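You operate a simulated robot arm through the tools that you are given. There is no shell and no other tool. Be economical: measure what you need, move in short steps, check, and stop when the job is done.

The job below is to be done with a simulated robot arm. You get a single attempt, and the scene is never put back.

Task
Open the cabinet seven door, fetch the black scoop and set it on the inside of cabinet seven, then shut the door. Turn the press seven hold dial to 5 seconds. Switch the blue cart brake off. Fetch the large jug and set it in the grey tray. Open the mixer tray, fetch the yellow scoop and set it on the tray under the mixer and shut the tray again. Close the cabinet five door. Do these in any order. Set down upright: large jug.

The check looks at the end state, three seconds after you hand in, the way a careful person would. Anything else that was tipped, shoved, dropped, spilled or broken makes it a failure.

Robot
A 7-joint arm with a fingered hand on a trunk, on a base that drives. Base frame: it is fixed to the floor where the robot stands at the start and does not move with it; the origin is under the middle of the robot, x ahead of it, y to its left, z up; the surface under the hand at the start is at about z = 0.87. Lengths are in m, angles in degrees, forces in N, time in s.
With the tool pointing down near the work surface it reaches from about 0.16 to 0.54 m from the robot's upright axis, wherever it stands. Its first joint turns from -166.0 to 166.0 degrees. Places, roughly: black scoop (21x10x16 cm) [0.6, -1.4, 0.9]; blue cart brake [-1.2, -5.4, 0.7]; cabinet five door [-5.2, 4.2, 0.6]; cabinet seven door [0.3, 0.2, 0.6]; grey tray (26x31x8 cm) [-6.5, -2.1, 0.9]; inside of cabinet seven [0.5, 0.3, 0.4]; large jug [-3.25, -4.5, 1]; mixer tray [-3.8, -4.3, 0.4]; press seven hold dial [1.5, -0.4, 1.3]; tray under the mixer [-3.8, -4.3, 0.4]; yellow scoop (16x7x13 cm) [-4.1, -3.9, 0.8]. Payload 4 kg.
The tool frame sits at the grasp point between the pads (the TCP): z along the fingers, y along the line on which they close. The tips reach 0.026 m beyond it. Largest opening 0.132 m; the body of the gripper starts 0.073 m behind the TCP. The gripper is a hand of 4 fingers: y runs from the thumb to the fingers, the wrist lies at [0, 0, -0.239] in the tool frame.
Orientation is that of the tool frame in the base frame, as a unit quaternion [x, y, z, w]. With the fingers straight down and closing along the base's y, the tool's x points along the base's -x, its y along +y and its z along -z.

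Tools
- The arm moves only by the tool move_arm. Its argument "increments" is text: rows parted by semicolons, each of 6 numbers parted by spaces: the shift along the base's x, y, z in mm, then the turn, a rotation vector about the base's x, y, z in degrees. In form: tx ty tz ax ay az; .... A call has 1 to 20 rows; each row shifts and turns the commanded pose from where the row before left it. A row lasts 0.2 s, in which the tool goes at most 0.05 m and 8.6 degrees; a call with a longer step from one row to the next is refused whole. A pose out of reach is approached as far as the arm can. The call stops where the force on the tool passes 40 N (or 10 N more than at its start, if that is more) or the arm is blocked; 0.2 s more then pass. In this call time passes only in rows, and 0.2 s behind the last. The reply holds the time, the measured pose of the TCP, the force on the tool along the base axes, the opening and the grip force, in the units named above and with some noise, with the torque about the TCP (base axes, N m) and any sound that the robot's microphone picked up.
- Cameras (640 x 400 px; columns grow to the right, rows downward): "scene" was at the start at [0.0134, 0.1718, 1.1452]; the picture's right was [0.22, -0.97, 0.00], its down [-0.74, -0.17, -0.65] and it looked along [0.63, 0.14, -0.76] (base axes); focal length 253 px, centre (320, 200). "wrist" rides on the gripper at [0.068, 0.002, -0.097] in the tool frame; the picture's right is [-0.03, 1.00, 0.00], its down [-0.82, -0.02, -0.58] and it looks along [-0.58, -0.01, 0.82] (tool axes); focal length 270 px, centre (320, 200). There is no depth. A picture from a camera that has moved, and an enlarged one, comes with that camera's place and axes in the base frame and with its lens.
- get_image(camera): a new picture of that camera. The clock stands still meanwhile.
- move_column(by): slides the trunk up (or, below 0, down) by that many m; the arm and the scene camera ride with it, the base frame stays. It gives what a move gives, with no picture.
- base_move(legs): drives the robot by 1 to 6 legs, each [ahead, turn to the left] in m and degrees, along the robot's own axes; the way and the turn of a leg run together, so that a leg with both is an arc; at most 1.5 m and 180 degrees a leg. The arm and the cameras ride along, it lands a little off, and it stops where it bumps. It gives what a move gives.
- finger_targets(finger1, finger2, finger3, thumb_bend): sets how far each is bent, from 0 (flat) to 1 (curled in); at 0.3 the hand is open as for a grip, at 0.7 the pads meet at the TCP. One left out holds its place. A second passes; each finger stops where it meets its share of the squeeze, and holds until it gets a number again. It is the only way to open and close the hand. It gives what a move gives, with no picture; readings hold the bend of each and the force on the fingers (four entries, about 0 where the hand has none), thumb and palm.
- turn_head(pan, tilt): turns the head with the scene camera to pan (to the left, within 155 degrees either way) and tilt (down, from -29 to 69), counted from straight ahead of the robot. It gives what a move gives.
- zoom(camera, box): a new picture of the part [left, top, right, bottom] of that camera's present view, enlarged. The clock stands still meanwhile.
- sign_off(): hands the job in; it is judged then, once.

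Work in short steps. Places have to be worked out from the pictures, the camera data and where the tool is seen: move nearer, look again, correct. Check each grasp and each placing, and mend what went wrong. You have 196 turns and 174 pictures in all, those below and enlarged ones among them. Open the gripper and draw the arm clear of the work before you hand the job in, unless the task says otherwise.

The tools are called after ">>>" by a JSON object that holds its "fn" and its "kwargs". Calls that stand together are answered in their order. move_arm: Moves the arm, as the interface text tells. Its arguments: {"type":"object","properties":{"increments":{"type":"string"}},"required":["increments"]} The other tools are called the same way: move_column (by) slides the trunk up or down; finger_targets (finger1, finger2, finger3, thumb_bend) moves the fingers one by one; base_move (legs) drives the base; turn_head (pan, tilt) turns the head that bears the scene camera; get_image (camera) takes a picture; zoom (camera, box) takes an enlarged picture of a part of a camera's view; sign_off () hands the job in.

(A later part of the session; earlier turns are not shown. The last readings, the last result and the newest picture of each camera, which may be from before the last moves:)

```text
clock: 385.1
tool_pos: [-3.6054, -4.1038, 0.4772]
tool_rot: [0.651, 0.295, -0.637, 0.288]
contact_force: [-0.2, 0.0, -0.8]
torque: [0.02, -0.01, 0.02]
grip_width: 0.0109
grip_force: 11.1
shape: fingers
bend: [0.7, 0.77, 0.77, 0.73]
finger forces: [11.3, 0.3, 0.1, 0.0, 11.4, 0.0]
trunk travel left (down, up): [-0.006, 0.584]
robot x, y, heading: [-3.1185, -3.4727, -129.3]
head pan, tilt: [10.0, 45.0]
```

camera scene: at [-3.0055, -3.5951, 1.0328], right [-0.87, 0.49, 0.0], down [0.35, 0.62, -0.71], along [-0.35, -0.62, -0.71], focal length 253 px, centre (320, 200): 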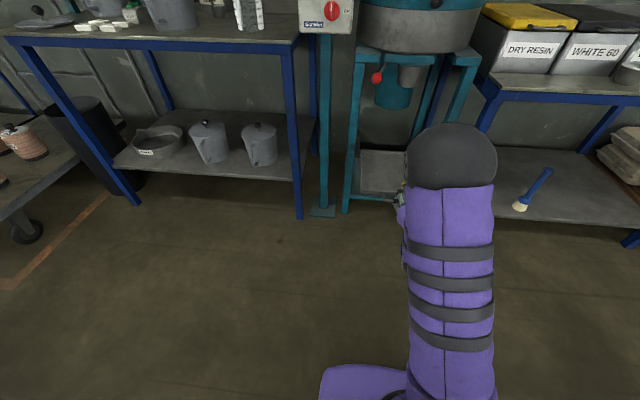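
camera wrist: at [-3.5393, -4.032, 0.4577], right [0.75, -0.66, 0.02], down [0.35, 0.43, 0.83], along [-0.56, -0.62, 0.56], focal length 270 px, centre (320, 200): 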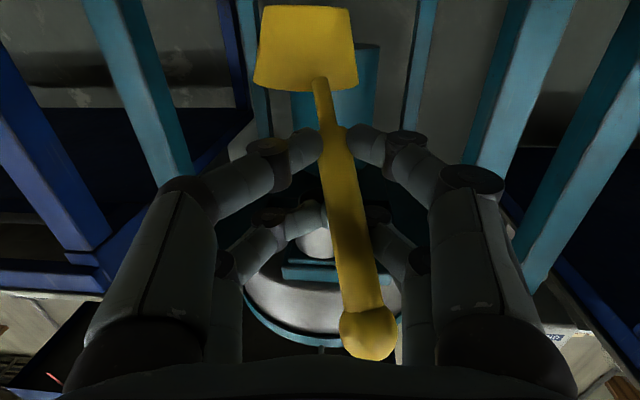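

No clear contact yet (light scoop); continue in small steps until the force rises.

>>> {"fn": "move_arm", "kwargs": {"increments": "0 0 -4 0 0 0"}}

>>> {"fn": "move_arm", "kwargs": {"increments": "0 0 -4 0 0 0"}}

>>> {"fn": "get_image", "kwargs": {"camera": "wrist"}}

```text
clock: 385.5
tool_pos: [-3.6057, -4.1048, 0.4763]
tool_rot: [0.651, 0.296, -0.637, 0.289]
contact_force: [1.3, 1.1, 7.1]
torque: [0.73, -0.72, -0.01]
grip_width: 0.0109
grip_force: 10.9
shape: fingers
bend: [0.7, 0.77, 0.77, 0.73]
finger forces: [11.2, 0.3, 0.0, 0.0, 11.5, 0.1]
trunk travel left (down, up): [-0.006, 0.584]
robot x, y, heading: [-3.1165, -3.4788, -129.5]
head pan, tilt: [10.0, 45.0]
```

```text
clock: 385.9
tool_pos: [-3.6043, -4.1026, 0.4677]
tool_rot: [0.652, 0.297, -0.635, 0.288]
contact_force: [-0.2, -0.3, 0.4]
torque: [-0.01, 0.04, 0.05]
grip_width: 0.0108
grip_force: 11.5
shape: fingers
bend: [0.7, 0.77, 0.77, 0.74]
finger forces: [11.1, 0.4, 0.0, 0.0, 11.1, 0.0]
trunk travel left (down, up): [-0.006, 0.584]
robot x, y, heading: [-3.1218, -3.4766, -129.4]
head pan, tilt: [10.0, 45.0]
```

```text
41 pictures are left
camera wrist: at [-3.5389, -4.0307, 0.4036], right [0.75, -0.66, 0.02], down [0.35, 0.43, 0.83], along [-0.56, -0.62, 0.55], focal length 270 px, centre (320, 200)
```

wrist: 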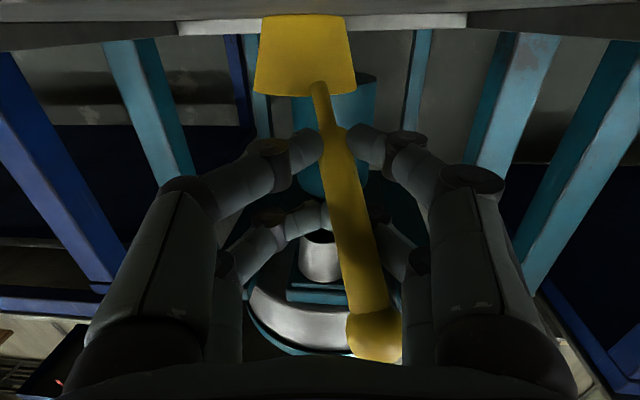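

Contact was felt and the cup now rests on the tray. Release and retract.

>>> {"fn": "finger_targets", "kwargs": {"finger1": 0.6, "finger2": 0.6, "finger3": 0.6, "thumb_bend": 0.6}}

>>> {"fn": "finger_targets", "kwargs": {"finger1": 0.4, "finger2": 0.4, "finger3": 0.4, "thumb_bend": 0.4}}

>>> {"fn": "move_arm", "kwargs": {"increments": "19 22 0 0 0 0;19 22 0 0 0 0;19 22 0 0 0 0;19 22 0 0 0 0;19 22 0 0 0 0;19 22 0 0 0 0"}}

>>> {"fn": "get_image", "kwargs": {"camera": "wrist"}}

```text
clock: 386.9
tool_pos: [-3.6058, -4.1044, 0.4718]
tool_rot: [0.651, 0.297, -0.635, 0.29]
contact_force: [0.6, -0.1, -0.7]
torque: [-0.02, 0.03, -0.02]
grip_width: 0.0317
grip_force: 0.0
shape: fingers
bend: [0.6, 0.6, 0.6, 0.6]
finger forces: [0.0, 0.1, 0.0, 0.0, 0.0, 0.0]
trunk travel left (down, up): [-0.006, 0.584]
robot x, y, heading: [-3.1169, -3.476, -129.4]
head pan, tilt: [10.0, 45.0]
```

```text
clock: 387.9
tool_pos: [-3.6036, -4.1039, 0.4699]
tool_rot: [0.651, 0.297, -0.636, 0.289]
contact_force: [-0.2, 0.9, 0.1]
torque: [0.04, 0.03, -0.02]
grip_width: 0.0992
grip_force: 0.0
shape: fingers
bend: [0.4, 0.4, 0.4, 0.4]
finger forces: [0.0, 0.0, 0.1, 0.1, 0.0, 0.0]
trunk travel left (down, up): [-0.006, 0.584]
robot x, y, heading: [-3.1167, -3.4697, -129.4]
head pan, tilt: [10.0, 45.0]
```

```text
clock: 389.3
tool_pos: [-3.4893, -3.9719, 0.4713]
tool_rot: [0.651, 0.296, -0.636, 0.289]
contact_force: [-0.5, 0.3, -0.3]
torque: [0.01, 0.0, 0.02]
grip_width: 0.0995
grip_force: 0.1
shape: fingers
bend: [0.4, 0.4, 0.4, 0.4]
finger forces: [0.0, 0.0, 0.0, 0.1, 0.0, 0.1]
trunk travel left (down, up): [-0.006, 0.584]
robot x, y, heading: [-3.1184, -3.4767, -129.7]
head pan, tilt: [10.0, 45.0]
```

```text
40 pictures are left
camera wrist: at [-3.4237, -3.8997, 0.406], right [0.75, -0.66, 0.02], down [0.35, 0.43, 0.83], along [-0.56, -0.62, 0.56], focal length 270 px, centre (320, 200)
```

wrist: 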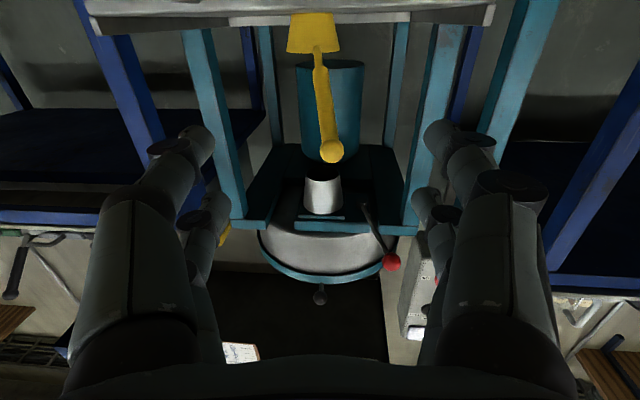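

The yellow scoop stands on the tray. Close the fist, lower to the bar height and push the tray slowly shut.

>>> {"fn": "finger_targets", "kwargs": {"finger1": 0.72, "finger2": 0.72, "finger3": 0.72, "thumb_bend": 0.72}}

>>> {"fn": "move_arm", "kwargs": {"increments": "0 0 -20 0 0 0;0 0 -20 0 0 0;0 0 -20 0 0 0;0 0 -19 0 0 0"}}

>>> {"fn": "move_arm", "kwargs": {"increments": "-7.7 -8.25 0 0 0 0;-7.7 -8.25 0 0 0 0;-7.7 -8.25 0 0 0 0;-7.7 -8.25 0 0 0 0;-7.7 -8.25 0 0 0 0;-7.7 -8.25 0 0 0 0;-7.7 -8.25 0 0 0 0;-7.7 -8.25 0 0 0 0;-7.7 -8.25 0 0 0 0;-7.7 -8.25 0 0 0 0"}}

>>> {"fn": "get_image", "kwargs": {"camera": "wrist"}}

```text
clock: 390.3
tool_pos: [-3.49, -3.9729, 0.4705]
tool_rot: [0.652, 0.296, -0.635, 0.288]
contact_force: [-0.5, -0.3, 0.4]
torque: [0.01, -0.01, -0.01]
grip_width: 0.0
grip_force: 0.2
shape: fingers
bend: [0.71, 0.71, 0.71, 0.71]
finger forces: [0.0, 0.1, 0.0, 0.0, 0.0, 0.0]
trunk travel left (down, up): [-0.006, 0.584]
robot x, y, heading: [-3.1203, -3.4743, -129.3]
head pan, tilt: [10.0, 45.0]
```

```text
clock: 391.3
tool_pos: [-3.4887, -3.971, 0.3909]
tool_rot: [0.652, 0.296, -0.636, 0.289]
contact_force: [0.5, 0.1, -0.7]
torque: [0.05, 0.01, 0.01]
grip_width: 0.0
grip_force: 0.1
shape: fingers
bend: [0.71, 0.71, 0.71, 0.71]
finger forces: [0.0, 0.0, 0.0, 0.0, 0.0, 0.1]
trunk travel left (down, up): [-0.006, 0.584]
robot x, y, heading: [-3.1199, -3.4741, -129.8]
head pan, tilt: [10.0, 45.0]
```

```text
clock: 393.5
tool_pos: [-3.568, -4.053, 0.3908]
tool_rot: [0.652, 0.297, -0.635, 0.289]
contact_force: [0.8, 1.1, -0.8]
torque: [0.01, -0.02, 0.02]
grip_width: 0.0
grip_force: 0.1
shape: fingers
bend: [0.71, 0.71, 0.71, 0.71]
finger forces: [0.7, 0.2, 0.0, 0.1, 0.0, 0.0]
trunk travel left (down, up): [-0.006, 0.584]
robot x, y, heading: [-3.1222, -3.4799, -129.6]
head pan, tilt: [10.0, 45.0]
```

```text
39 pictures are left
camera wrist: at [-3.5023, -3.98, 0.3255], right [0.75, -0.66, 0.02], down [0.35, 0.43, 0.83], along [-0.56, -0.62, 0.56], focal length 270 px, centre (320, 200)
```

wrist: 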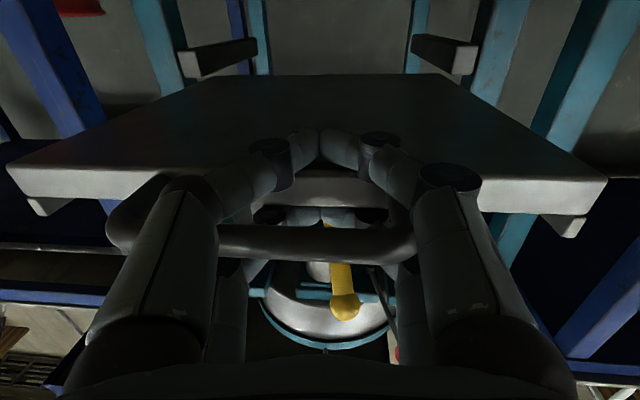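

The tips passed around the bar and are pressing the tray front; continue pushing slowly.

>>> {"fn": "move_arm", "kwargs": {"increments": "-7 -9 0 0 0 0;-7 -9 0 0 0 0;-7 -9 0 0 0 0;-7 -9 0 0 0 0;-7 -9 0 0 0 0;-7 -9 0 0 0 0;-7 -9 0 0 0 0;-7 -9 0 0 0 0;-7 -9 0 0 0 0;-7 -9 0 0 0 0"}}

>>> {"fn": "get_image", "kwargs": {"camera": "wrist"}}

```text
clock: 395.7
tool_pos: [-3.6384, -4.1432, 0.3915]
tool_rot: [0.652, 0.296, -0.636, 0.288]
contact_force: [3.2, 0.9, -3.9]
torque: [-0.02, 0.02, -0.02]
grip_width: 0.0
grip_force: 2.3
shape: fingers
bend: [0.71, 0.71, 0.71, 0.71]
finger forces: [2.2, 0.2, 0.2, 0.1, 2.1, 0.0]
trunk travel left (down, up): [-0.006, 0.584]
robot x, y, heading: [-3.1133, -3.4727, -129.5]
head pan, tilt: [10.0, 45.0]
```

```text
38 pictures are left
camera wrist: at [-3.573, -4.071, 0.3253], right [0.75, -0.66, 0.02], down [0.35, 0.43, 0.83], along [-0.56, -0.62, 0.56], focal length 270 px, centre (320, 200)
```

wrist: 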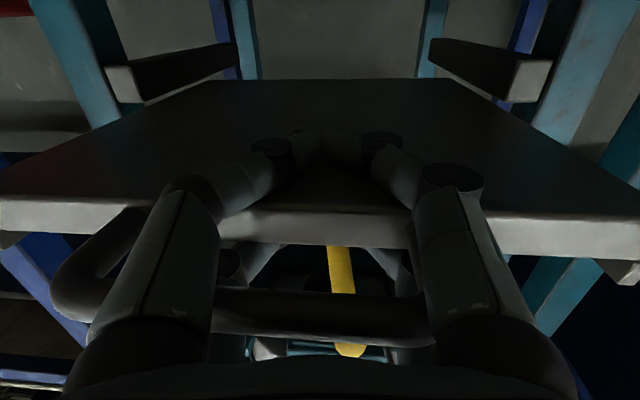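

The hand slides under the tray while the bar nears the palm; keep pushing so the palm drives the bar home.

>>> {"fn": "move_arm", "kwargs": {"increments": "-6.2 -7.9 0 0 0 0;-6.2 -7.9 0 0 0 0;-6.2 -7.9 0 0 0 0;-6.2 -7.9 0 0 0 0;-6.2 -7.9 0 0 0 0;-6.2 -7.9 0 0 0 0;-6.2 -7.9 0 0 0 0"}}

>>> {"fn": "get_image", "kwargs": {"camera": "wrist"}}

>>> {"fn": "zoom", "kwargs": {"camera": "scene", "box": [320, 60, 480, 240]}}

```text
clock: 397.3
tool_pos: [-3.6815, -4.1987, 0.3903]
tool_rot: [0.652, 0.296, -0.636, 0.288]
contact_force: [6.4, -1.7, -8.0]
torque: [-0.09, 0.07, -0.09]
grip_width: 0.0
grip_force: 4.4
shape: fingers
bend: [0.71, 0.71, 0.71, 0.72]
finger forces: [4.1, 0.0, 0.0, 0.0, 3.7, 0.0]
trunk travel left (down, up): [-0.006, 0.584]
robot x, y, heading: [-3.1233, -3.475, -129.5]
head pan, tilt: [10.0, 45.0]
```

```text
37 pictures are left
camera wrist: at [-3.6158, -4.1262, 0.3257], right [0.75, -0.66, 0.02], down [0.35, 0.43, 0.83], along [-0.56, -0.62, 0.56], focal length 270 px, centre (320, 200)
```

wrist: 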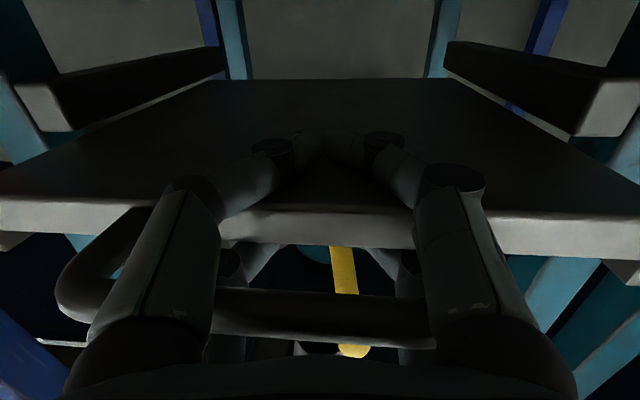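

```text
2.22 times, centred on (400, 150) of scene
camera zoom: at [-3.0057, -3.5957, 1.0327], right [-0.87, 0.49, 0.0], down [0.35, 0.62, -0.71], along [-0.35, -0.62, -0.71], focal length 563 px, centre (142, 311)
```

zoom: 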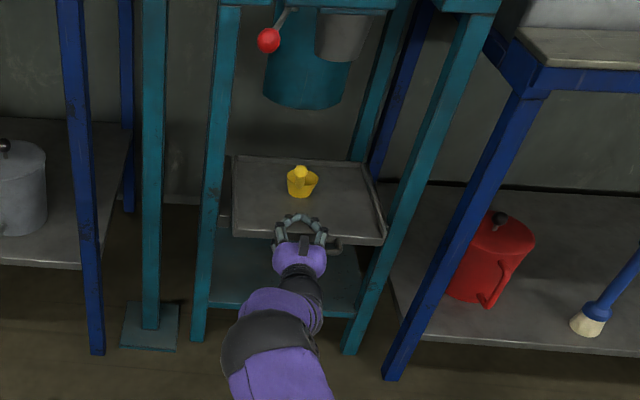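

The tray is nearly home with the scoop standing on it. Push the last few centimetres until it resists.

>>> {"fn": "move_arm", "kwargs": {"increments": "-4.3 -5.5 0 0 0 0;-4.3 -5.5 0 0 0 0;-4.3 -5.5 0 0 0 0;-4.3 -5.5 0 0 0 0"}}

>>> {"fn": "zoom", "kwargs": {"camera": "scene", "box": [320, 60, 480, 240]}}

```text
clock: 398.1
tool_pos: [-3.693, -4.2109, 0.3887]
tool_rot: [0.652, 0.296, -0.636, 0.288]
contact_force: [13.8, 17.4, 3.4]
torque: [0.1, -0.15, 0.78]
grip_width: 0.0001
grip_force: 17.3
shape: fingers
bend: [0.71, 0.71, 0.71, 0.71]
finger forces: [3.9, 3.6, 2.5, 0.0, 2.5, 22.6]
trunk travel left (down, up): [-0.006, 0.584]
robot x, y, heading: [-3.1186, -3.4736, -129.4]
head pan, tilt: [10.0, 45.0]
stopped in row 3: the force on the tool passed its limit at 60 N (the readings are from after the stop); the commanded pose is now the measured one
```

```text
2.22 times, centred on (400, 150) of scene
camera zoom: at [-3.0045, -3.5938, 1.0331], right [-0.87, 0.49, 0.0], down [0.35, 0.62, -0.71], along [-0.35, -0.62, -0.71], focal length 563 px, centre (142, 311)
```

zoom: 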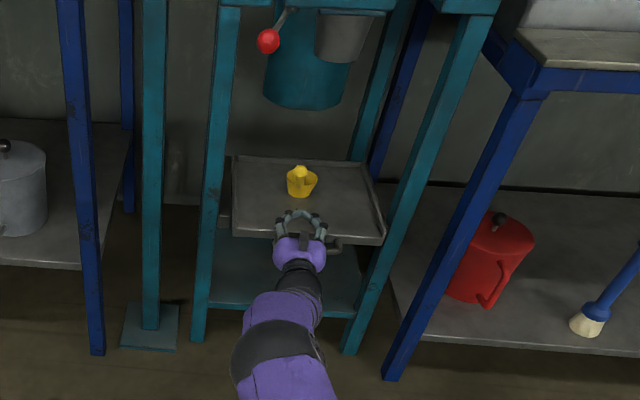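

The palm met the bar and it stopped hard: the tray is shut. Ease back slightly and read the forces before retracting.

>>> {"fn": "move_arm", "kwargs": {"increments": "3 4 0 0 0 0"}}

>>> {"fn": "move_arm", "kwargs": {"increments": "6 8 0 0 0 0;6 8 0 0 0 0;6 8 0 0 0 0"}}

>>> {"fn": "zoom", "kwargs": {"camera": "scene", "box": [320, 60, 480, 240]}}

```text
clock: 398.5
tool_pos: [-3.6902, -4.2083, 0.3896]
tool_rot: [0.652, 0.296, -0.636, 0.288]
contact_force: [-2.0, -2.6, 2.6]
torque: [0.01, -0.1, 0.19]
grip_width: 0.0002
grip_force: 8.7
shape: fingers
bend: [0.71, 0.71, 0.71, 0.71]
finger forces: [3.4, 3.6, 2.5, 0.1, 2.2, 6.3]
trunk travel left (down, up): [-0.006, 0.584]
robot x, y, heading: [-3.1204, -3.4779, -129.2]
head pan, tilt: [10.0, 45.0]
```

```text
clock: 399.3
tool_pos: [-3.6731, -4.1824, 0.3887]
tool_rot: [0.652, 0.296, -0.636, 0.288]
contact_force: [-2.9, -1.4, 4.8]
torque: [0.05, -0.12, 0.2]
grip_width: 0.0
grip_force: 8.9
shape: fingers
bend: [0.71, 0.71, 0.71, 0.71]
finger forces: [3.0, 4.1, 2.9, 0.0, 1.9, 5.5]
trunk travel left (down, up): [-0.006, 0.584]
robot x, y, heading: [-3.1202, -3.4777, -129.4]
head pan, tilt: [10.0, 45.0]
```

```text
2.22 times, centred on (400, 150) of scene
camera zoom: at [-3.0051, -3.5946, 1.0328], right [-0.87, 0.49, 0.0], down [0.35, 0.62, -0.71], along [-0.35, -0.62, -0.71], focal length 563 px, centre (142, 311)
```

zoom: 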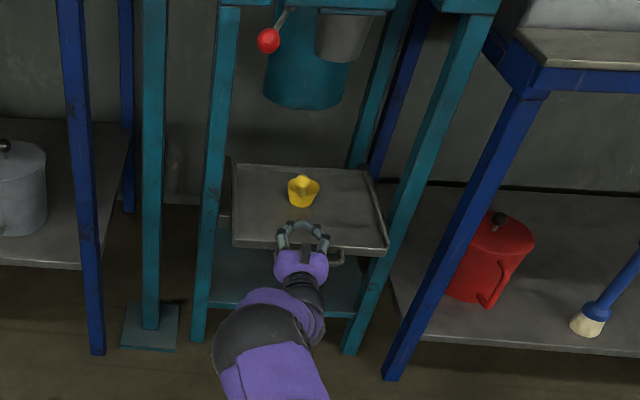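

The tray is dragged along — it is wedged between the finger pairs. Open the fingers and see whether the forces relax.

>>> {"fn": "finger_targets", "kwargs": {"finger1": 0.3, "finger2": 0.3, "finger3": 0.3, "thumb_bend": 0.3}}

>>> {"fn": "get_image", "kwargs": {"camera": "wrist"}}

```text
clock: 400.3
tool_pos: [-3.6726, -4.1836, 0.3891]
tool_rot: [0.653, 0.296, -0.635, 0.287]
contact_force: [-2.4, 4.7, 5.2]
torque: [0.04, -0.12, 0.25]
grip_width: 0.1313
grip_force: 6.7
shape: fingers
bend: [0.31, 0.32, 0.32, 0.3]
finger forces: [2.1, 4.3, 2.3, 0.1, 0.4, 4.2]
trunk travel left (down, up): [-0.006, 0.584]
robot x, y, heading: [-3.1191, -3.4742, -129.4]
head pan, tilt: [10.0, 45.0]
```

```text
33 pictures are left
camera wrist: at [-3.6065, -4.1101, 0.3243], right [0.75, -0.66, 0.02], down [0.35, 0.43, 0.83], along [-0.56, -0.62, 0.56], focal length 270 px, centre (320, 200)
```

wrist: 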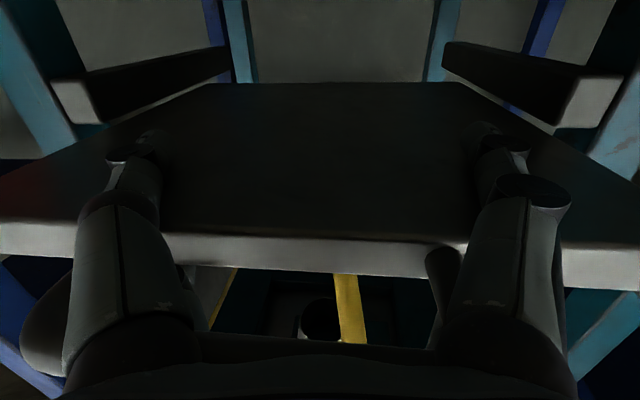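

Raise the hand 4 mm to relieve the vertical load, and read the forces.

>>> {"fn": "move_arm", "kwargs": {"increments": "0 0 4 0 0 0"}}

>>> {"fn": "move_arm", "kwargs": {"increments": "0 0 3 0 0 0"}}

```text
clock: 400.7
tool_pos: [-3.6724, -4.1829, 0.3892]
tool_rot: [0.655, 0.297, -0.634, 0.286]
contact_force: [-1.1, 2.5, -5.0]
torque: [-0.16, 0.29, 0.1]
grip_width: 0.1314
grip_force: 6.3
shape: fingers
bend: [0.31, 0.32, 0.31, 0.3]
finger forces: [4.5, 2.1, 0.7, 0.0, 1.7, 3.3]
trunk travel left (down, up): [-0.006, 0.584]
robot x, y, heading: [-3.1219, -3.4768, -129.6]
head pan, tilt: [10.0, 45.0]
```

```text
clock: 401.1
tool_pos: [-3.6723, -4.1836, 0.3897]
tool_rot: [0.656, 0.298, -0.633, 0.284]
contact_force: [-1.8, -1.2, -17.4]
torque: [-0.35, 0.81, -0.02]
grip_width: 0.1311
grip_force: 9.5
shape: fingers
bend: [0.31, 0.31, 0.3, 0.3]
finger forces: [11.8, 0.6, 0.0, 0.0, 5.2, 2.4]
trunk travel left (down, up): [-0.006, 0.584]
robot x, y, heading: [-3.1204, -3.4745, -129.2]
head pan, tilt: [10.0, 45.0]
```

The tray lip is wedged between the two finger rows. Go to the neutral height and curl the fingers fully in, so they withdraw from the lip.

>>> {"fn": "move_arm", "kwargs": {"increments": "0 0 -5 0 0 0"}}

>>> {"fn": "finger_targets", "kwargs": {"finger1": 1.0, "finger2": 1.0, "finger3": 1.0, "thumb_bend": 1.0}}

>>> {"fn": "get_image", "kwargs": {"camera": "wrist"}}

```text
clock: 401.5
tool_pos: [-3.6731, -4.1834, 0.3903]
tool_rot: [0.653, 0.297, -0.635, 0.287]
contact_force: [1.5, 2.7, -11.6]
torque: [-0.09, 0.5, 0.0]
grip_width: 0.1313
grip_force: 8.3
shape: fingers
bend: [0.31, 0.3, 0.3, 0.3]
finger forces: [9.0, 0.4, 0.1, 0.0, 3.2, 3.0]
trunk travel left (down, up): [-0.006, 0.584]
robot x, y, heading: [-3.1156, -3.4744, -129.4]
head pan, tilt: [10.0, 45.0]
```

```text
clock: 402.5
tool_pos: [-3.6746, -4.1815, 0.39]
tool_rot: [0.653, 0.296, -0.635, 0.287]
contact_force: [-4.5, 4.9, -10.5]
torque: [-0.18, 0.34, 0.21]
grip_width: 0.0104
grip_force: 6.9
shape: fingers
bend: [0.79, 0.77, 0.77, 0.96]
finger forces: [6.1, 1.0, 0.4, 0.0, 6.0, 0.0]
trunk travel left (down, up): [-0.006, 0.584]
robot x, y, heading: [-3.1205, -3.4762, -129.4]
head pan, tilt: [10.0, 45.0]
```

```text
32 pictures are left
camera wrist: at [-3.6081, -4.1092, 0.3253], right [0.75, -0.66, 0.02], down [0.35, 0.43, 0.83], along [-0.56, -0.62, 0.55], focal length 270 px, centre (320, 200)
```

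wrist: 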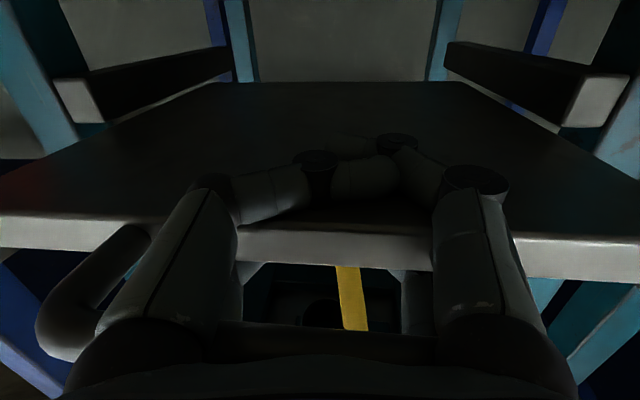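

Lower slightly to bring the vertical force to zero, then test a short retraction.

>>> {"fn": "move_arm", "kwargs": {"increments": "0 0 -3 0 0 0"}}

>>> {"fn": "move_arm", "kwargs": {"increments": "0 0 -2 0 0 0"}}

>>> {"fn": "move_arm", "kwargs": {"increments": "6 8 0 0 0 0;6 8 0 0 0 0"}}

>>> {"fn": "get_image", "kwargs": {"camera": "wrist"}}

```text
clock: 402.9
tool_pos: [-3.6734, -4.1839, 0.3892]
tool_rot: [0.652, 0.295, -0.636, 0.288]
contact_force: [-4.0, 6.0, -3.6]
torque: [-0.09, 0.14, 0.18]
grip_width: 0.0111
grip_force: 4.9
shape: fingers
bend: [0.79, 0.77, 0.77, 0.97]
finger forces: [3.3, 2.2, 1.0, 0.0, 3.0, 0.0]
trunk travel left (down, up): [-0.006, 0.584]
robot x, y, heading: [-3.1199, -3.4739, -129.5]
head pan, tilt: [10.0, 45.0]
```

```text
clock: 403.3
tool_pos: [-3.6742, -4.1831, 0.3904]
tool_rot: [0.652, 0.295, -0.637, 0.288]
contact_force: [-4.7, 4.9, 3.8]
torque: [-0.05, -0.04, 0.17]
grip_width: 0.0122
grip_force: 4.8
shape: fingers
bend: [0.79, 0.77, 0.77, 0.97]
finger forces: [1.8, 4.1, 2.5, 0.0, 1.4, 0.0]
trunk travel left (down, up): [-0.006, 0.584]
robot x, y, heading: [-3.119, -3.4747, -129.4]
head pan, tilt: [10.0, 45.0]
```

```text
clock: 403.9
tool_pos: [-3.6614, -4.1683, 0.3896]
tool_rot: [0.652, 0.295, -0.637, 0.288]
contact_force: [-8.7, 2.6, 11.9]
torque: [0.0, -0.14, 0.07]
grip_width: 0.0132
grip_force: 6.3
shape: fingers
bend: [0.79, 0.77, 0.77, 0.98]
finger forces: [1.0, 6.8, 4.2, 0.0, 0.7, 0.1]
trunk travel left (down, up): [-0.006, 0.584]
robot x, y, heading: [-3.1151, -3.474, -129.7]
head pan, tilt: [10.0, 45.0]
```

```text
31 pictures are left
camera wrist: at [-3.5952, -4.095, 0.3236], right [0.75, -0.66, 0.02], down [0.35, 0.43, 0.83], along [-0.56, -0.61, 0.56], focal length 270 px, centre (320, 200)
```

wrist: 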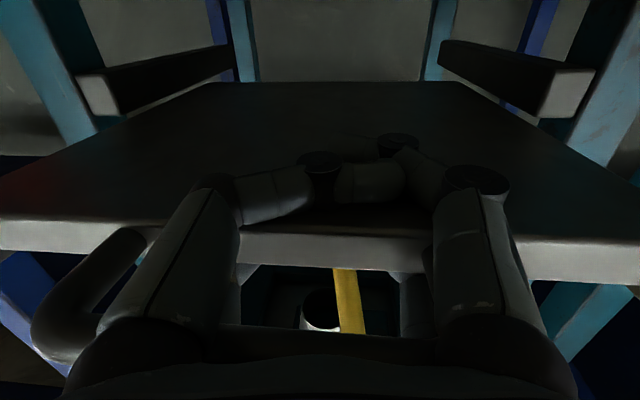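

The readings show a sideways load of ~7 N too (the bar post against a finger). Relieve both sideways and vertically, with fingers back to a loose bend.

>>> {"fn": "finger_targets", "kwargs": {"finger1": 0.6, "finger2": 0.6, "finger3": 0.6, "thumb_bend": 0.6}}

>>> {"fn": "move_arm", "kwargs": {"increments": "-4 3.1 3 0 0 0"}}

>>> {"fn": "move_arm", "kwargs": {"increments": "-3 2.3 1 0 0 0"}}

```text
clock: 404.9
tool_pos: [-3.6602, -4.1678, 0.3877]
tool_rot: [0.652, 0.296, -0.636, 0.288]
contact_force: [1.4, -1.0, 16.5]
torque: [0.05, -0.07, 0.0]
grip_width: 0.032
grip_force: 9.3
shape: fingers
bend: [0.6, 0.63, 0.63, 0.6]
finger forces: [0.8, 9.8, 7.7, 0.0, 0.1, 0.0]
trunk travel left (down, up): [-0.006, 0.584]
robot x, y, heading: [-3.1176, -3.4729, -129.2]
head pan, tilt: [10.0, 45.0]
```

```text
clock: 405.3
tool_pos: [-3.6638, -4.1641, 0.3883]
tool_rot: [0.652, 0.297, -0.635, 0.288]
contact_force: [3.1, -5.6, 9.9]
torque: [0.02, 0.04, -0.14]
grip_width: 0.0325
grip_force: 6.4
shape: fingers
bend: [0.6, 0.61, 0.63, 0.6]
finger forces: [1.4, 6.8, 5.0, 0.0, 0.1, 0.0]
trunk travel left (down, up): [-0.006, 0.584]
robot x, y, heading: [-3.123, -3.4746, -129.2]
head pan, tilt: [10.0, 45.0]
```

```text
clock: 405.7
tool_pos: [-3.6667, -4.1617, 0.3892]
tool_rot: [0.653, 0.297, -0.635, 0.287]
contact_force: [6.6, -3.9, 6.4]
torque: [-0.05, 0.06, -0.04]
grip_width: 0.0331
grip_force: 5.4
shape: fingers
bend: [0.6, 0.59, 0.63, 0.6]
finger forces: [1.8, 5.1, 3.3, 0.1, 0.3, 0.1]
trunk travel left (down, up): [-0.006, 0.584]
robot x, y, heading: [-3.1196, -3.4735, -129.4]
head pan, tilt: [10.0, 45.0]
```

Lateral load reversed, so it is now between the posts. Level the small pitch error (1.7°), trim z, and read again.

>>> {"fn": "move_arm", "kwargs": {"increments": "2 -1.6 2 -1.3 1.06 0"}}

>>> {"fn": "move_arm", "kwargs": {"increments": "0 0 1 -1.2 0.95 0"}}

```text
clock: 406.1
tool_pos: [-3.6661, -4.162, 0.3901]
tool_rot: [0.645, 0.291, -0.644, 0.29]
contact_force: [1.3, 0.2, -1.9]
torque: [0.01, 0.03, 0.0]
grip_width: 0.0329
grip_force: 2.7
shape: fingers
bend: [0.6, 0.59, 0.6, 0.6]
finger forces: [2.5, 2.0, 0.5, 0.0, 0.8, 0.0]
trunk travel left (down, up): [-0.006, 0.584]
robot x, y, heading: [-3.1189, -3.4745, -129.5]
head pan, tilt: [10.0, 45.0]
```

```text
clock: 406.5
tool_pos: [-3.6664, -4.1632, 0.3911]
tool_rot: [-0.636, -0.288, 0.652, -0.295]
contact_force: [0.8, 1.9, -3.3]
torque: [0.06, -0.02, 0.02]
grip_width: 0.0328
grip_force: 4.1
shape: fingers
bend: [0.6, 0.6, 0.6, 0.6]
finger forces: [3.8, 2.0, 0.3, 0.1, 2.3, 0.1]
trunk travel left (down, up): [-0.006, 0.584]
robot x, y, heading: [-3.1218, -3.4754, -129.7]
head pan, tilt: [10.0, 45.0]
```

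Nearly free now. Try a short retraction and watch the drag force.

>>> {"fn": "move_arm", "kwargs": {"increments": "0 0 -1 0.6 -0.5 0"}}

>>> {"fn": "move_arm", "kwargs": {"increments": "7.4 9.5 0 0 0 0;7.4 9.5 0 0 0 0;7.4 9.5 0 0 0 0"}}

>>> {"fn": "zoom", "kwargs": {"camera": "scene", "box": [320, 60, 480, 240]}}

```text
clock: 406.9
tool_pos: [-3.6677, -4.1635, 0.3906]
tool_rot: [-0.641, -0.29, 0.648, -0.294]
contact_force: [0.7, 3.2, -3.6]
torque: [0.01, 0.03, 0.04]
grip_width: 0.0326
grip_force: 3.3
shape: fingers
bend: [0.6, 0.6, 0.6, 0.6]
finger forces: [3.9, 1.2, 0.2, 0.0, 1.6, 0.0]
trunk travel left (down, up): [-0.006, 0.584]
robot x, y, heading: [-3.1163, -3.4746, -129.3]
head pan, tilt: [10.0, 45.0]
```

```text
clock: 407.7
tool_pos: [-3.6447, -4.1343, 0.3908]
tool_rot: [-0.64, -0.29, 0.648, -0.294]
contact_force: [-5.0, 1.6, -6.7]
torque: [0.03, 0.18, 0.06]
grip_width: 0.0319
grip_force: 4.7
shape: fingers
bend: [0.61, 0.6, 0.6, 0.6]
finger forces: [5.7, 0.8, 0.0, 0.1, 2.7, 0.1]
trunk travel left (down, up): [-0.006, 0.584]
robot x, y, heading: [-3.116, -3.4735, -129.2]
head pan, tilt: [10.0, 45.0]
```

```text
2.22 times, centred on (400, 150) of scene
camera zoom: at [-3.0059, -3.5953, 1.0327], right [-0.87, 0.49, 0.0], down [0.35, 0.62, -0.71], along [-0.35, -0.62, -0.71], focal length 563 px, centre (142, 311)
```

zoom: 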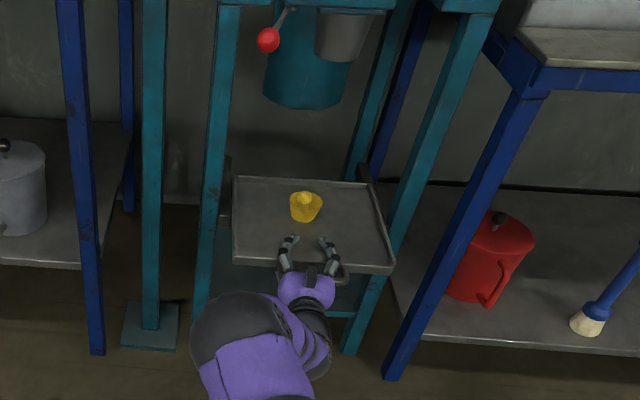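

The tray still creeps along because the fingers grip its lip lightly. Trim z down a little and then retract quickly, so the tray's inertia and damping let the hand slip off.

>>> {"fn": "move_arm", "kwargs": {"increments": "0 0 -2 0 0 0;2.5 -2 0 0 0 0"}}

>>> {"fn": "move_arm", "kwargs": {"increments": "30.5 39 0 0 0 0;30.5 39 0 0 0 0;30.5 39 0 0 0 0"}}

>>> {"fn": "zoom", "kwargs": {"camera": "scene", "box": [320, 60, 480, 240]}}

```text
clock: 408.3
tool_pos: [-3.6399, -4.1368, 0.3897]
tool_rot: [-0.639, -0.289, 0.649, -0.294]
contact_force: [-3.6, 2.4, -2.3]
torque: [0.02, 0.04, 0.04]
grip_width: 0.0312
grip_force: 3.6
shape: fingers
bend: [0.61, 0.6, 0.6, 0.6]
finger forces: [3.4, 1.7, 0.3, 0.0, 1.2, 0.1]
trunk travel left (down, up): [-0.006, 0.584]
robot x, y, heading: [-3.1137, -3.4764, -129.4]
head pan, tilt: [10.0, 45.0]
```

```text
clock: 409.1
tool_pos: [-3.5512, -4.0197, 0.39]
tool_rot: [-0.639, -0.29, 0.649, -0.294]
contact_force: [-0.2, 0.6, 0.2]
torque: [0.0, 0.01, -0.02]
grip_width: 0.0327
grip_force: 0.1
shape: fingers
bend: [0.6, 0.6, 0.6, 0.6]
finger forces: [0.0, 0.0, 0.0, 0.0, 0.1, 0.0]
trunk travel left (down, up): [-0.006, 0.584]
robot x, y, heading: [-3.1229, -3.4725, -129.2]
head pan, tilt: [10.0, 45.0]
```

```text
2.22 times, centred on (400, 150) of scene
camera zoom: at [-3.0055, -3.595, 1.0328], right [-0.87, 0.49, 0.0], down [0.35, 0.62, -0.71], along [-0.35, -0.62, -0.71], focal length 563 px, centre (142, 311)
```

zoom: 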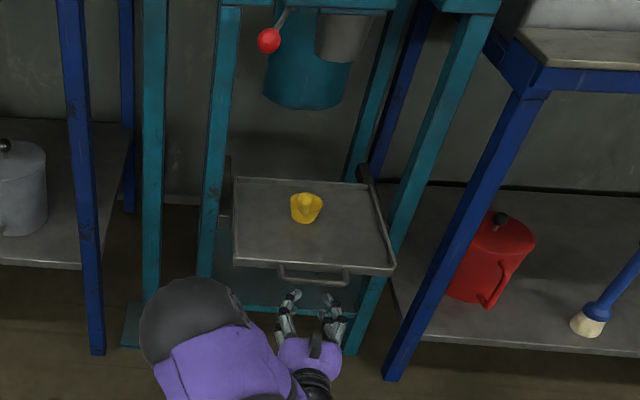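

Freed, and the tray stayed nearly in. Now push again with the fist lower (z≈0.371), so that the upper finger row meets the bar squarely.

>>> {"fn": "finger_targets", "kwargs": {"finger1": 0.72, "finger2": 0.72, "finger3": 0.72, "thumb_bend": 0.72}}

>>> {"fn": "move_arm", "kwargs": {"increments": "0 0 -10 0 0 0;0 0 -9 0 0 0;-6.8 -8.7 0 0 0 0;-6.8 -8.7 0 0 0 0;-6.8 -8.7 0 0 0 0;-6.8 -8.7 0 0 0 0;-6.8 -8.7 0 0 0 0;-6.8 -8.7 0 0 0 0;-6.8 -8.7 0 0 0 0;-6.8 -8.7 0 0 0 0;-6.8 -8.7 0 0 0 0;-6.8 -8.7 0 0 0 0"}}

>>> {"fn": "get_image", "kwargs": {"camera": "wrist"}}

```text
clock: 410.1
tool_pos: [-3.5508, -4.0194, 0.388]
tool_rot: [-0.64, -0.289, 0.649, -0.294]
contact_force: [0.2, -0.1, -0.4]
torque: [-0.02, -0.04, 0.02]
grip_width: 0.0003
grip_force: 0.2
shape: fingers
bend: [0.71, 0.71, 0.71, 0.71]
finger forces: [0.1, 0.1, 0.0, 0.1, 0.0, 0.0]
trunk travel left (down, up): [-0.006, 0.584]
robot x, y, heading: [-3.122, -3.47, -129.4]
head pan, tilt: [10.0, 45.0]
```

```text
clock: 412.7
tool_pos: [-3.617, -4.1076, 0.3692]
tool_rot: [-0.64, -0.29, 0.649, -0.294]
contact_force: [2.6, 1.9, 0.0]
torque: [-0.02, 0.03, 0.03]
grip_width: 0.0003
grip_force: 2.5
shape: fingers
bend: [0.71, 0.72, 0.71, 0.71]
finger forces: [0.0, 4.2, 0.1, 0.0, 0.0, 0.0]
trunk travel left (down, up): [-0.006, 0.584]
robot x, y, heading: [-3.1174, -3.4777, -129.5]
head pan, tilt: [10.0, 45.0]
```

```text
28 pictures are left
camera wrist: at [-3.5526, -4.0375, 0.3007], right [0.75, -0.66, 0.03], down [0.37, 0.46, 0.81], along [-0.54, -0.6, 0.59], focal length 270 px, centre (320, 200)
```

wrist: 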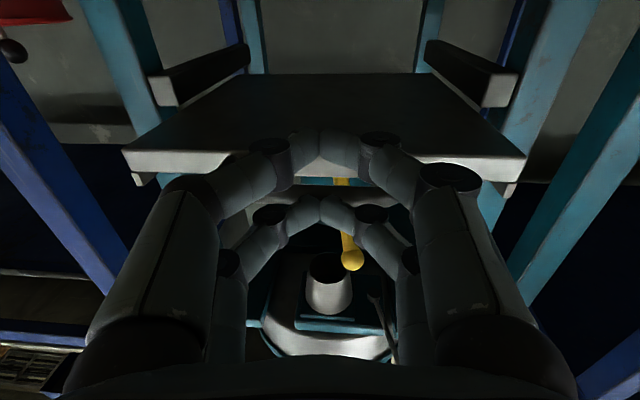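

Contact with the bar by the upper row. Push on until it stops.

>>> {"fn": "move_arm", "kwargs": {"increments": "-5.5 -7 0 0 0 0;-5.5 -7 0 0 0 0;-5.5 -7 0 0 0 0;-5.5 -7 0 0 0 0;-5.5 -7 0 0 0 0;-5.5 -7 0 0 0 0;-5.5 -7 0 0 0 0;-5.5 -7 0 0 0 0"}}

>>> {"fn": "zoom", "kwargs": {"camera": "scene", "box": [320, 60, 480, 240]}}

```text
clock: 413.7
tool_pos: [-3.6372, -4.1298, 0.3699]
tool_rot: [-0.64, -0.288, 0.649, -0.293]
contact_force: [17.5, 23.1, 6.1]
torque: [-0.55, 0.48, -0.12]
grip_width: 0.0
grip_force: 22.3
shape: fingers
bend: [0.71, 0.74, 0.75, 0.71]
finger forces: [0.0, 19.8, 23.9, 0.0, 0.1, 0.0]
trunk travel left (down, up): [-0.006, 0.584]
robot x, y, heading: [-3.1232, -3.4725, -129.6]
head pan, tilt: [10.0, 45.0]
stopped in row 5: the force on the tool passed its limit at 48 N (the readings are from after the stop); the commanded pose is now the measured one
```

```text
2.22 times, centred on (400, 150) of scene
camera zoom: at [-3.0043, -3.5935, 1.033], right [-0.87, 0.49, 0.0], down [0.35, 0.61, -0.71], along [-0.35, -0.62, -0.71], focal length 563 px, centre (142, 311)
```

zoom: 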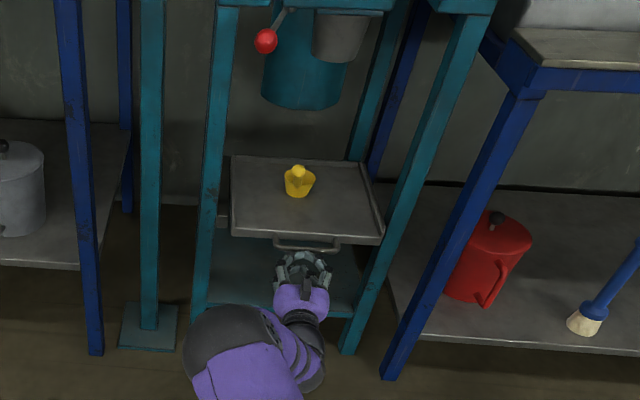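

Tray shut, scoop upright. Retract, raise, and pitch the hand down for a top grasp of the jug.

>>> {"fn": "move_arm", "kwargs": {"increments": "9 12 0 0 0 0;18 24 0 0 0 0;18 24 0 0 0 0;18 24 0 0 0 0;18 24 0 0 0 0"}}

>>> {"fn": "move_column", "kwargs": {"by": 0.4}}

>>> {"fn": "move_column", "kwargs": {"by": 0.15}}

>>> {"fn": "move_arm", "kwargs": {"increments": "0 0 45 0 0 0;0 0 45 0 0 0;0 0 45 0 0 0;0 0 45 0 0 0;0 0 30 5.8 -4.8 0;0 0 20 5.8 -4.8 0;0 0 0 5.8 -4.8 0;0 0 0 5.8 -4.8 0;0 0 0 5.8 -4.8 0;0 0 0 5.8 -4.8 0;0 0 0 5.8 -4.8 0;0 0 0 5.8 -4.8 0;0 0 0 5.8 -4.8 0;0 0 0 5.8 -4.8 0;0 0 0 5.8 -4.8 0;0 0 0 5.8 -4.8 0"}}

>>> {"fn": "get_image", "kwargs": {"camera": "scene"}}

```text
clock: 414.9
tool_pos: [-3.5567, -4.0224, 0.3704]
tool_rot: [-0.641, -0.288, 0.649, -0.293]
contact_force: [0.3, -0.2, -0.3]
torque: [-0.04, 0.03, -0.01]
grip_width: 0.0
grip_force: 0.0
shape: fingers
bend: [0.71, 0.72, 0.71, 0.71]
finger forces: [0.1, 0.0, 0.0, 0.0, 0.0, 0.1]
trunk travel left (down, up): [-0.006, 0.584]
robot x, y, heading: [-3.1153, -3.4722, -129.5]
head pan, tilt: [10.0, 45.0]
```

```text
clock: 418.7
tool_pos: [-3.5557, -4.0216, 0.7694]
tool_rot: [-0.641, -0.288, 0.649, -0.292]
contact_force: [0.5, 0.2, 0.0]
torque: [0.01, 0.0, 0.0]
grip_width: 0.0001
grip_force: 0.0
shape: fingers
bend: [0.71, 0.72, 0.71, 0.71]
finger forces: [0.0, 0.1, 0.0, 0.0, 0.0, 0.0]
trunk travel left (down, up): [-0.406, 0.184]
robot x, y, heading: [-3.1211, -3.4711, -129.5]
head pan, tilt: [10.0, 45.0]
```

```text
clock: 420.5
tool_pos: [-3.5566, -4.0229, 0.9215]
tool_rot: [-0.64, -0.288, 0.649, -0.293]
contact_force: [0.6, 0.4, -0.6]
torque: [0.02, -0.01, 0.02]
grip_width: 0.0
grip_force: 0.1
shape: fingers
bend: [0.71, 0.72, 0.71, 0.71]
finger forces: [0.0, 0.0, 0.1, 0.1, 0.0, 0.1]
trunk travel left (down, up): [-0.556, 0.034]
robot x, y, heading: [-3.1192, -3.4724, -129.3]
head pan, tilt: [10.0, 45.0]
```

```text
clock: 423.9
tool_pos: [-3.5558, -4.0236, 1.1484]
tool_rot: [0.904, 0.426, -0.009, -0.014]
contact_force: [-0.2, 0.5, 0.1]
torque: [0.0, -0.02, 0.01]
grip_width: 0.0
grip_force: 0.1
shape: fingers
bend: [0.71, 0.72, 0.71, 0.71]
finger forces: [0.0, 0.0, 0.0, 0.0, 0.1, 0.1]
trunk travel left (down, up): [-0.556, 0.034]
robot x, y, heading: [-3.1205, -3.4714, -129.6]
head pan, tilt: [10.0, 45.0]
```

```text
26 pictures are left
camera scene: at [-3.0056, -3.5955, 1.5827], right [-0.87, 0.49, 0.0], down [0.35, 0.62, -0.71], along [-0.35, -0.61, -0.71], focal length 253 px, centre (320, 200)
```

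scene: 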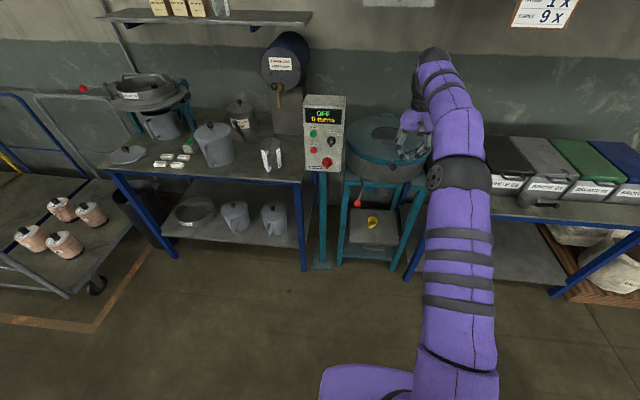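

Tool is down and aligned (closing along A). Retract toward the robot and drive over to the jug.

>>> {"fn": "move_arm", "kwargs": {"increments": "31 38 10 0 0 0;31 38 10 0 0 0;31 38 10 0 0 0;31 38 10 0 0 0"}}

>>> {"fn": "finger_targets", "kwargs": {"finger1": 0.28, "finger2": 0.28, "finger3": 0.28, "thumb_bend": 0.28}}

>>> {"fn": "base_move", "kwargs": {"legs": [[0, 91.5], [0.545, 0], [0, -90], [0.3, 0]]}}

>>> {"fn": "get_image", "kwargs": {"camera": "scene"}}

>>> {"fn": "get_image", "kwargs": {"camera": "wrist"}}

```text
clock: 424.9
tool_pos: [-3.4326, -3.8719, 1.1892]
tool_rot: [0.905, 0.425, -0.011, -0.014]
contact_force: [-0.9, 0.5, 0.0]
torque: [0.0, 0.01, -0.02]
grip_width: 0.0
grip_force: 0.0
shape: fingers
bend: [0.71, 0.72, 0.71, 0.71]
finger forces: [0.1, 0.0, 0.0, 0.1, 0.1, 0.1]
trunk travel left (down, up): [-0.556, 0.034]
robot x, y, heading: [-3.12, -3.4772, -129.7]
head pan, tilt: [10.0, 45.0]
```

```text
clock: 425.9
tool_pos: [-3.4326, -3.8722, 1.1887]
tool_rot: [0.905, 0.426, -0.01, -0.014]
contact_force: [0.9, 0.0, 0.0]
torque: [-0.01, 0.01, 0.01]
grip_width: 0.1366
grip_force: 0.0
shape: fingers
bend: [0.28, 0.28, 0.28, 0.28]
finger forces: [0.0, 0.0, 0.0, 0.0, 0.1, 0.1]
trunk travel left (down, up): [-0.556, 0.034]
robot x, y, heading: [-3.1169, -3.4737, -129.7]
head pan, tilt: [10.0, 45.0]
```

```text
clock: 439.2
tool_pos: [-3.1326, -4.4529, 1.1881]
tool_rot: [0.889, 0.458, -0.01, -0.013]
contact_force: [-0.3, -0.2, 0.0]
torque: [-0.02, -0.01, -0.01]
grip_width: 0.1368
grip_force: 0.0
shape: fingers
bend: [0.28, 0.28, 0.28, 0.28]
finger forces: [0.1, 0.1, 0.1, 0.0, 0.1, 0.0]
trunk travel left (down, up): [-0.556, 0.034]
robot x, y, heading: [-2.8536, -4.0337, -125.0]
head pan, tilt: [10.0, 45.0]
```

```text
25 pictures are left
camera scene: at [-2.726, -4.1448, 1.5828], right [-0.9, 0.43, 0.0], down [0.3, 0.64, -0.71], along [-0.3, -0.64, -0.71], focal length 253 px, centre (320, 200)
```

scene: 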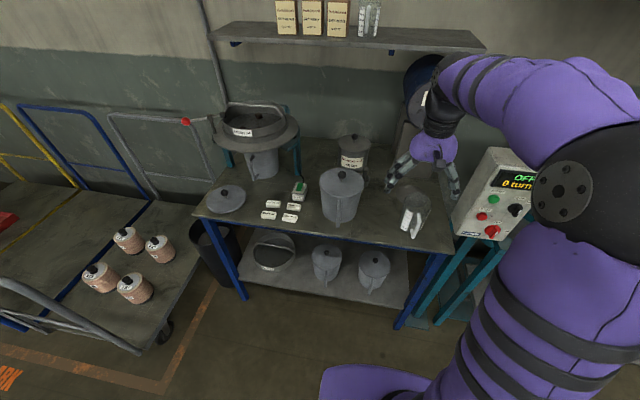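

```text
24 pictures are left
camera wrist: at [-3.0888, -4.3998, 1.286], right [0.8, -0.6, -0.03], down [-0.47, -0.66, 0.58], along [-0.37, -0.45, -0.81], focal length 270 px, centre (320, 200)
```

wrist: 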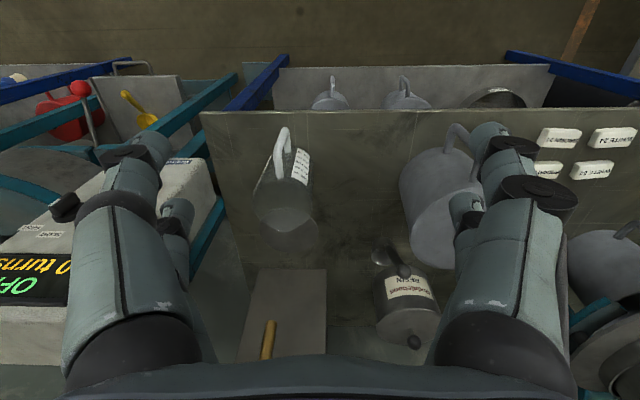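

The jug is at about (-3.255,-4.525) with its handle along the tool x axis, so the fingers clear handle and spout. Drive 0.14 m closer, centre above it and look.

>>> {"fn": "base_move", "kwargs": {"legs": [[0.14, 0]]}}

>>> {"fn": "move_arm", "kwargs": {"increments": "-21 21.5 -20 0 0 0;-21 21.5 -20 0 0 0"}}

>>> {"fn": "get_image", "kwargs": {"camera": "wrist"}}

```text
clock: 440.6
tool_pos: [-3.2151, -4.5679, 1.1881]
tool_rot: [0.889, 0.457, -0.009, -0.013]
contact_force: [0.0, -0.1, -0.7]
torque: [0.0, 0.01, -0.02]
grip_width: 0.1368
grip_force: 0.0
shape: fingers
bend: [0.28, 0.28, 0.28, 0.28]
finger forces: [0.0, 0.0, 0.1, 0.0, 0.0, 0.0]
trunk travel left (down, up): [-0.556, 0.034]
robot x, y, heading: [-2.9286, -4.1458, -125.4]
head pan, tilt: [10.0, 45.0]
```

```text
clock: 441.2
tool_pos: [-3.2575, -4.5247, 1.1499]
tool_rot: [0.889, 0.457, -0.011, -0.013]
contact_force: [0.5, 0.0, -0.6]
torque: [0.0, 0.01, -0.01]
grip_width: 0.1368
grip_force: 0.1
shape: fingers
bend: [0.28, 0.28, 0.28, 0.28]
finger forces: [0.1, 0.0, 0.1, 0.1, 0.1, 0.0]
trunk travel left (down, up): [-0.556, 0.034]
robot x, y, heading: [-2.9298, -4.1492, -125.3]
head pan, tilt: [10.0, 45.0]
```

```text
23 pictures are left
camera wrist: at [-3.2135, -4.4713, 1.2467], right [0.8, -0.6, -0.03], down [-0.47, -0.66, 0.58], along [-0.37, -0.45, -0.81], focal length 270 px, centre (320, 200)
```

wrist: 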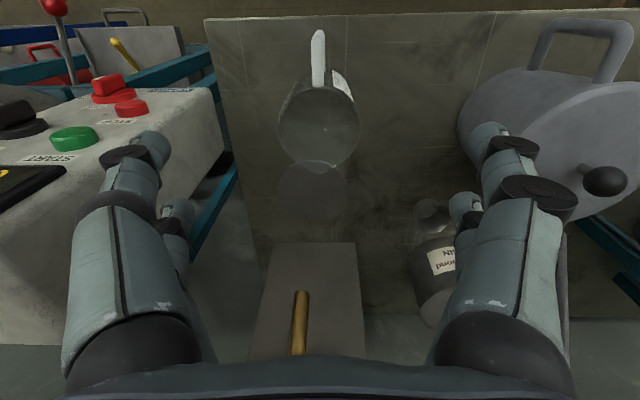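

The jug is ~3 cm further out along -N. Correct and descend part way, then look again.

>>> {"fn": "move_arm", "kwargs": {"increments": "-9 -12 -30 0 0 0;-9 -12 -30 0 0 0;0 0 -30 0 0 0"}}

>>> {"fn": "get_image", "kwargs": {"camera": "wrist"}}

```text
clock: 442.0
tool_pos: [-3.2761, -4.5489, 1.0568]
tool_rot: [0.889, 0.457, -0.011, -0.012]
contact_force: [-0.4, -0.1, 1.1]
torque: [0.0, 0.04, -0.03]
grip_width: 0.137
grip_force: 0.1
shape: fingers
bend: [0.28, 0.28, 0.28, 0.28]
finger forces: [0.0, 0.1, 0.0, 0.0, 0.0, 0.0]
trunk travel left (down, up): [-0.556, 0.034]
robot x, y, heading: [-2.9325, -4.1485, -125.3]
head pan, tilt: [10.0, 45.0]
```

```text
22 pictures are left
camera wrist: at [-3.2309, -4.495, 1.1554], right [0.8, -0.6, -0.03], down [-0.47, -0.66, 0.58], along [-0.37, -0.45, -0.81], focal length 270 px, centre (320, 200)
```

wrist: 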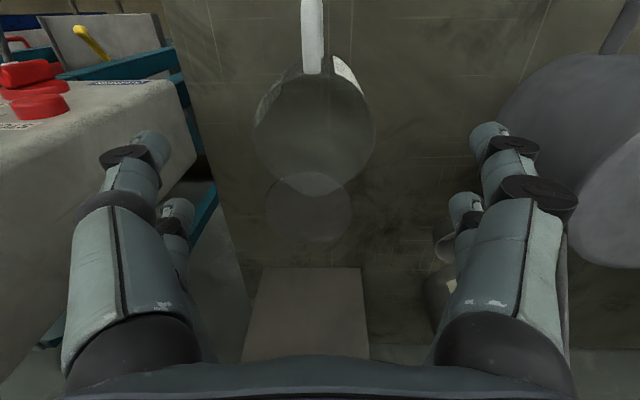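

Rim centre is (-3.278,-4.5425,0.989), Ø≈0.08: nearly centred. Narrow the fingers slightly and descend to grip 3.5 cm below the rim.

>>> {"fn": "finger_targets", "kwargs": {"finger1": 0.34, "finger2": 0.34, "finger3": 0.34, "thumb_bend": 0.34}}

>>> {"fn": "move_arm", "kwargs": {"increments": "-2 6 -20 0 0 0;0 0 -20 0 0 0;0 0 -20 0 0 0;0 0 -20 0 0 0;0 0 -20 0 0 0"}}

>>> {"fn": "get_image", "kwargs": {"camera": "wrist"}}

```text
clock: 443.0
tool_pos: [-3.2741, -4.5472, 1.0579]
tool_rot: [0.89, 0.456, -0.011, -0.014]
contact_force: [0.1, -0.6, 0.1]
torque: [0.0, -0.03, -0.03]
grip_width: 0.1206
grip_force: 0.1
shape: fingers
bend: [0.34, 0.34, 0.34, 0.34]
finger forces: [0.1, 0.0, 0.0, 0.0, 0.0, 0.0]
trunk travel left (down, up): [-0.556, 0.034]
robot x, y, heading: [-2.9299, -4.1441, -125.3]
head pan, tilt: [10.0, 45.0]
```

```text
clock: 444.2
tool_pos: [-3.2772, -4.5431, 0.9591]
tool_rot: [0.889, 0.457, -0.011, -0.013]
contact_force: [-0.6, -0.1, -0.2]
torque: [0.02, -0.01, -0.03]
grip_width: 0.1205
grip_force: 0.1
shape: fingers
bend: [0.34, 0.34, 0.34, 0.34]
finger forces: [0.1, 0.0, 0.1, 0.0, 0.0, 0.1]
trunk travel left (down, up): [-0.556, 0.034]
robot x, y, heading: [-2.9282, -4.1454, -125.2]
head pan, tilt: [10.0, 45.0]
```

```text
21 pictures are left
camera wrist: at [-3.2325, -4.4895, 1.0558], right [0.8, -0.6, -0.03], down [-0.47, -0.66, 0.58], along [-0.37, -0.45, -0.81], focal length 270 px, centre (320, 200)
```

wrist: 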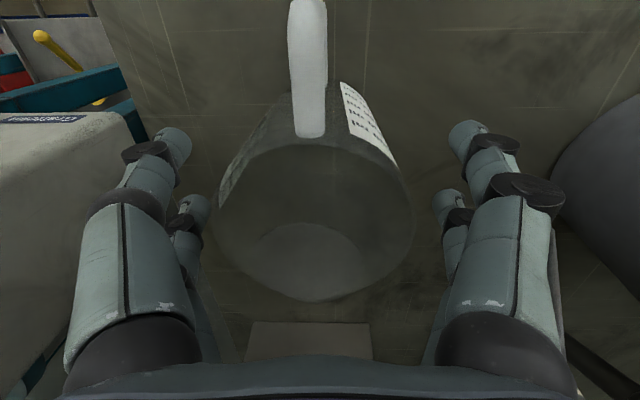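

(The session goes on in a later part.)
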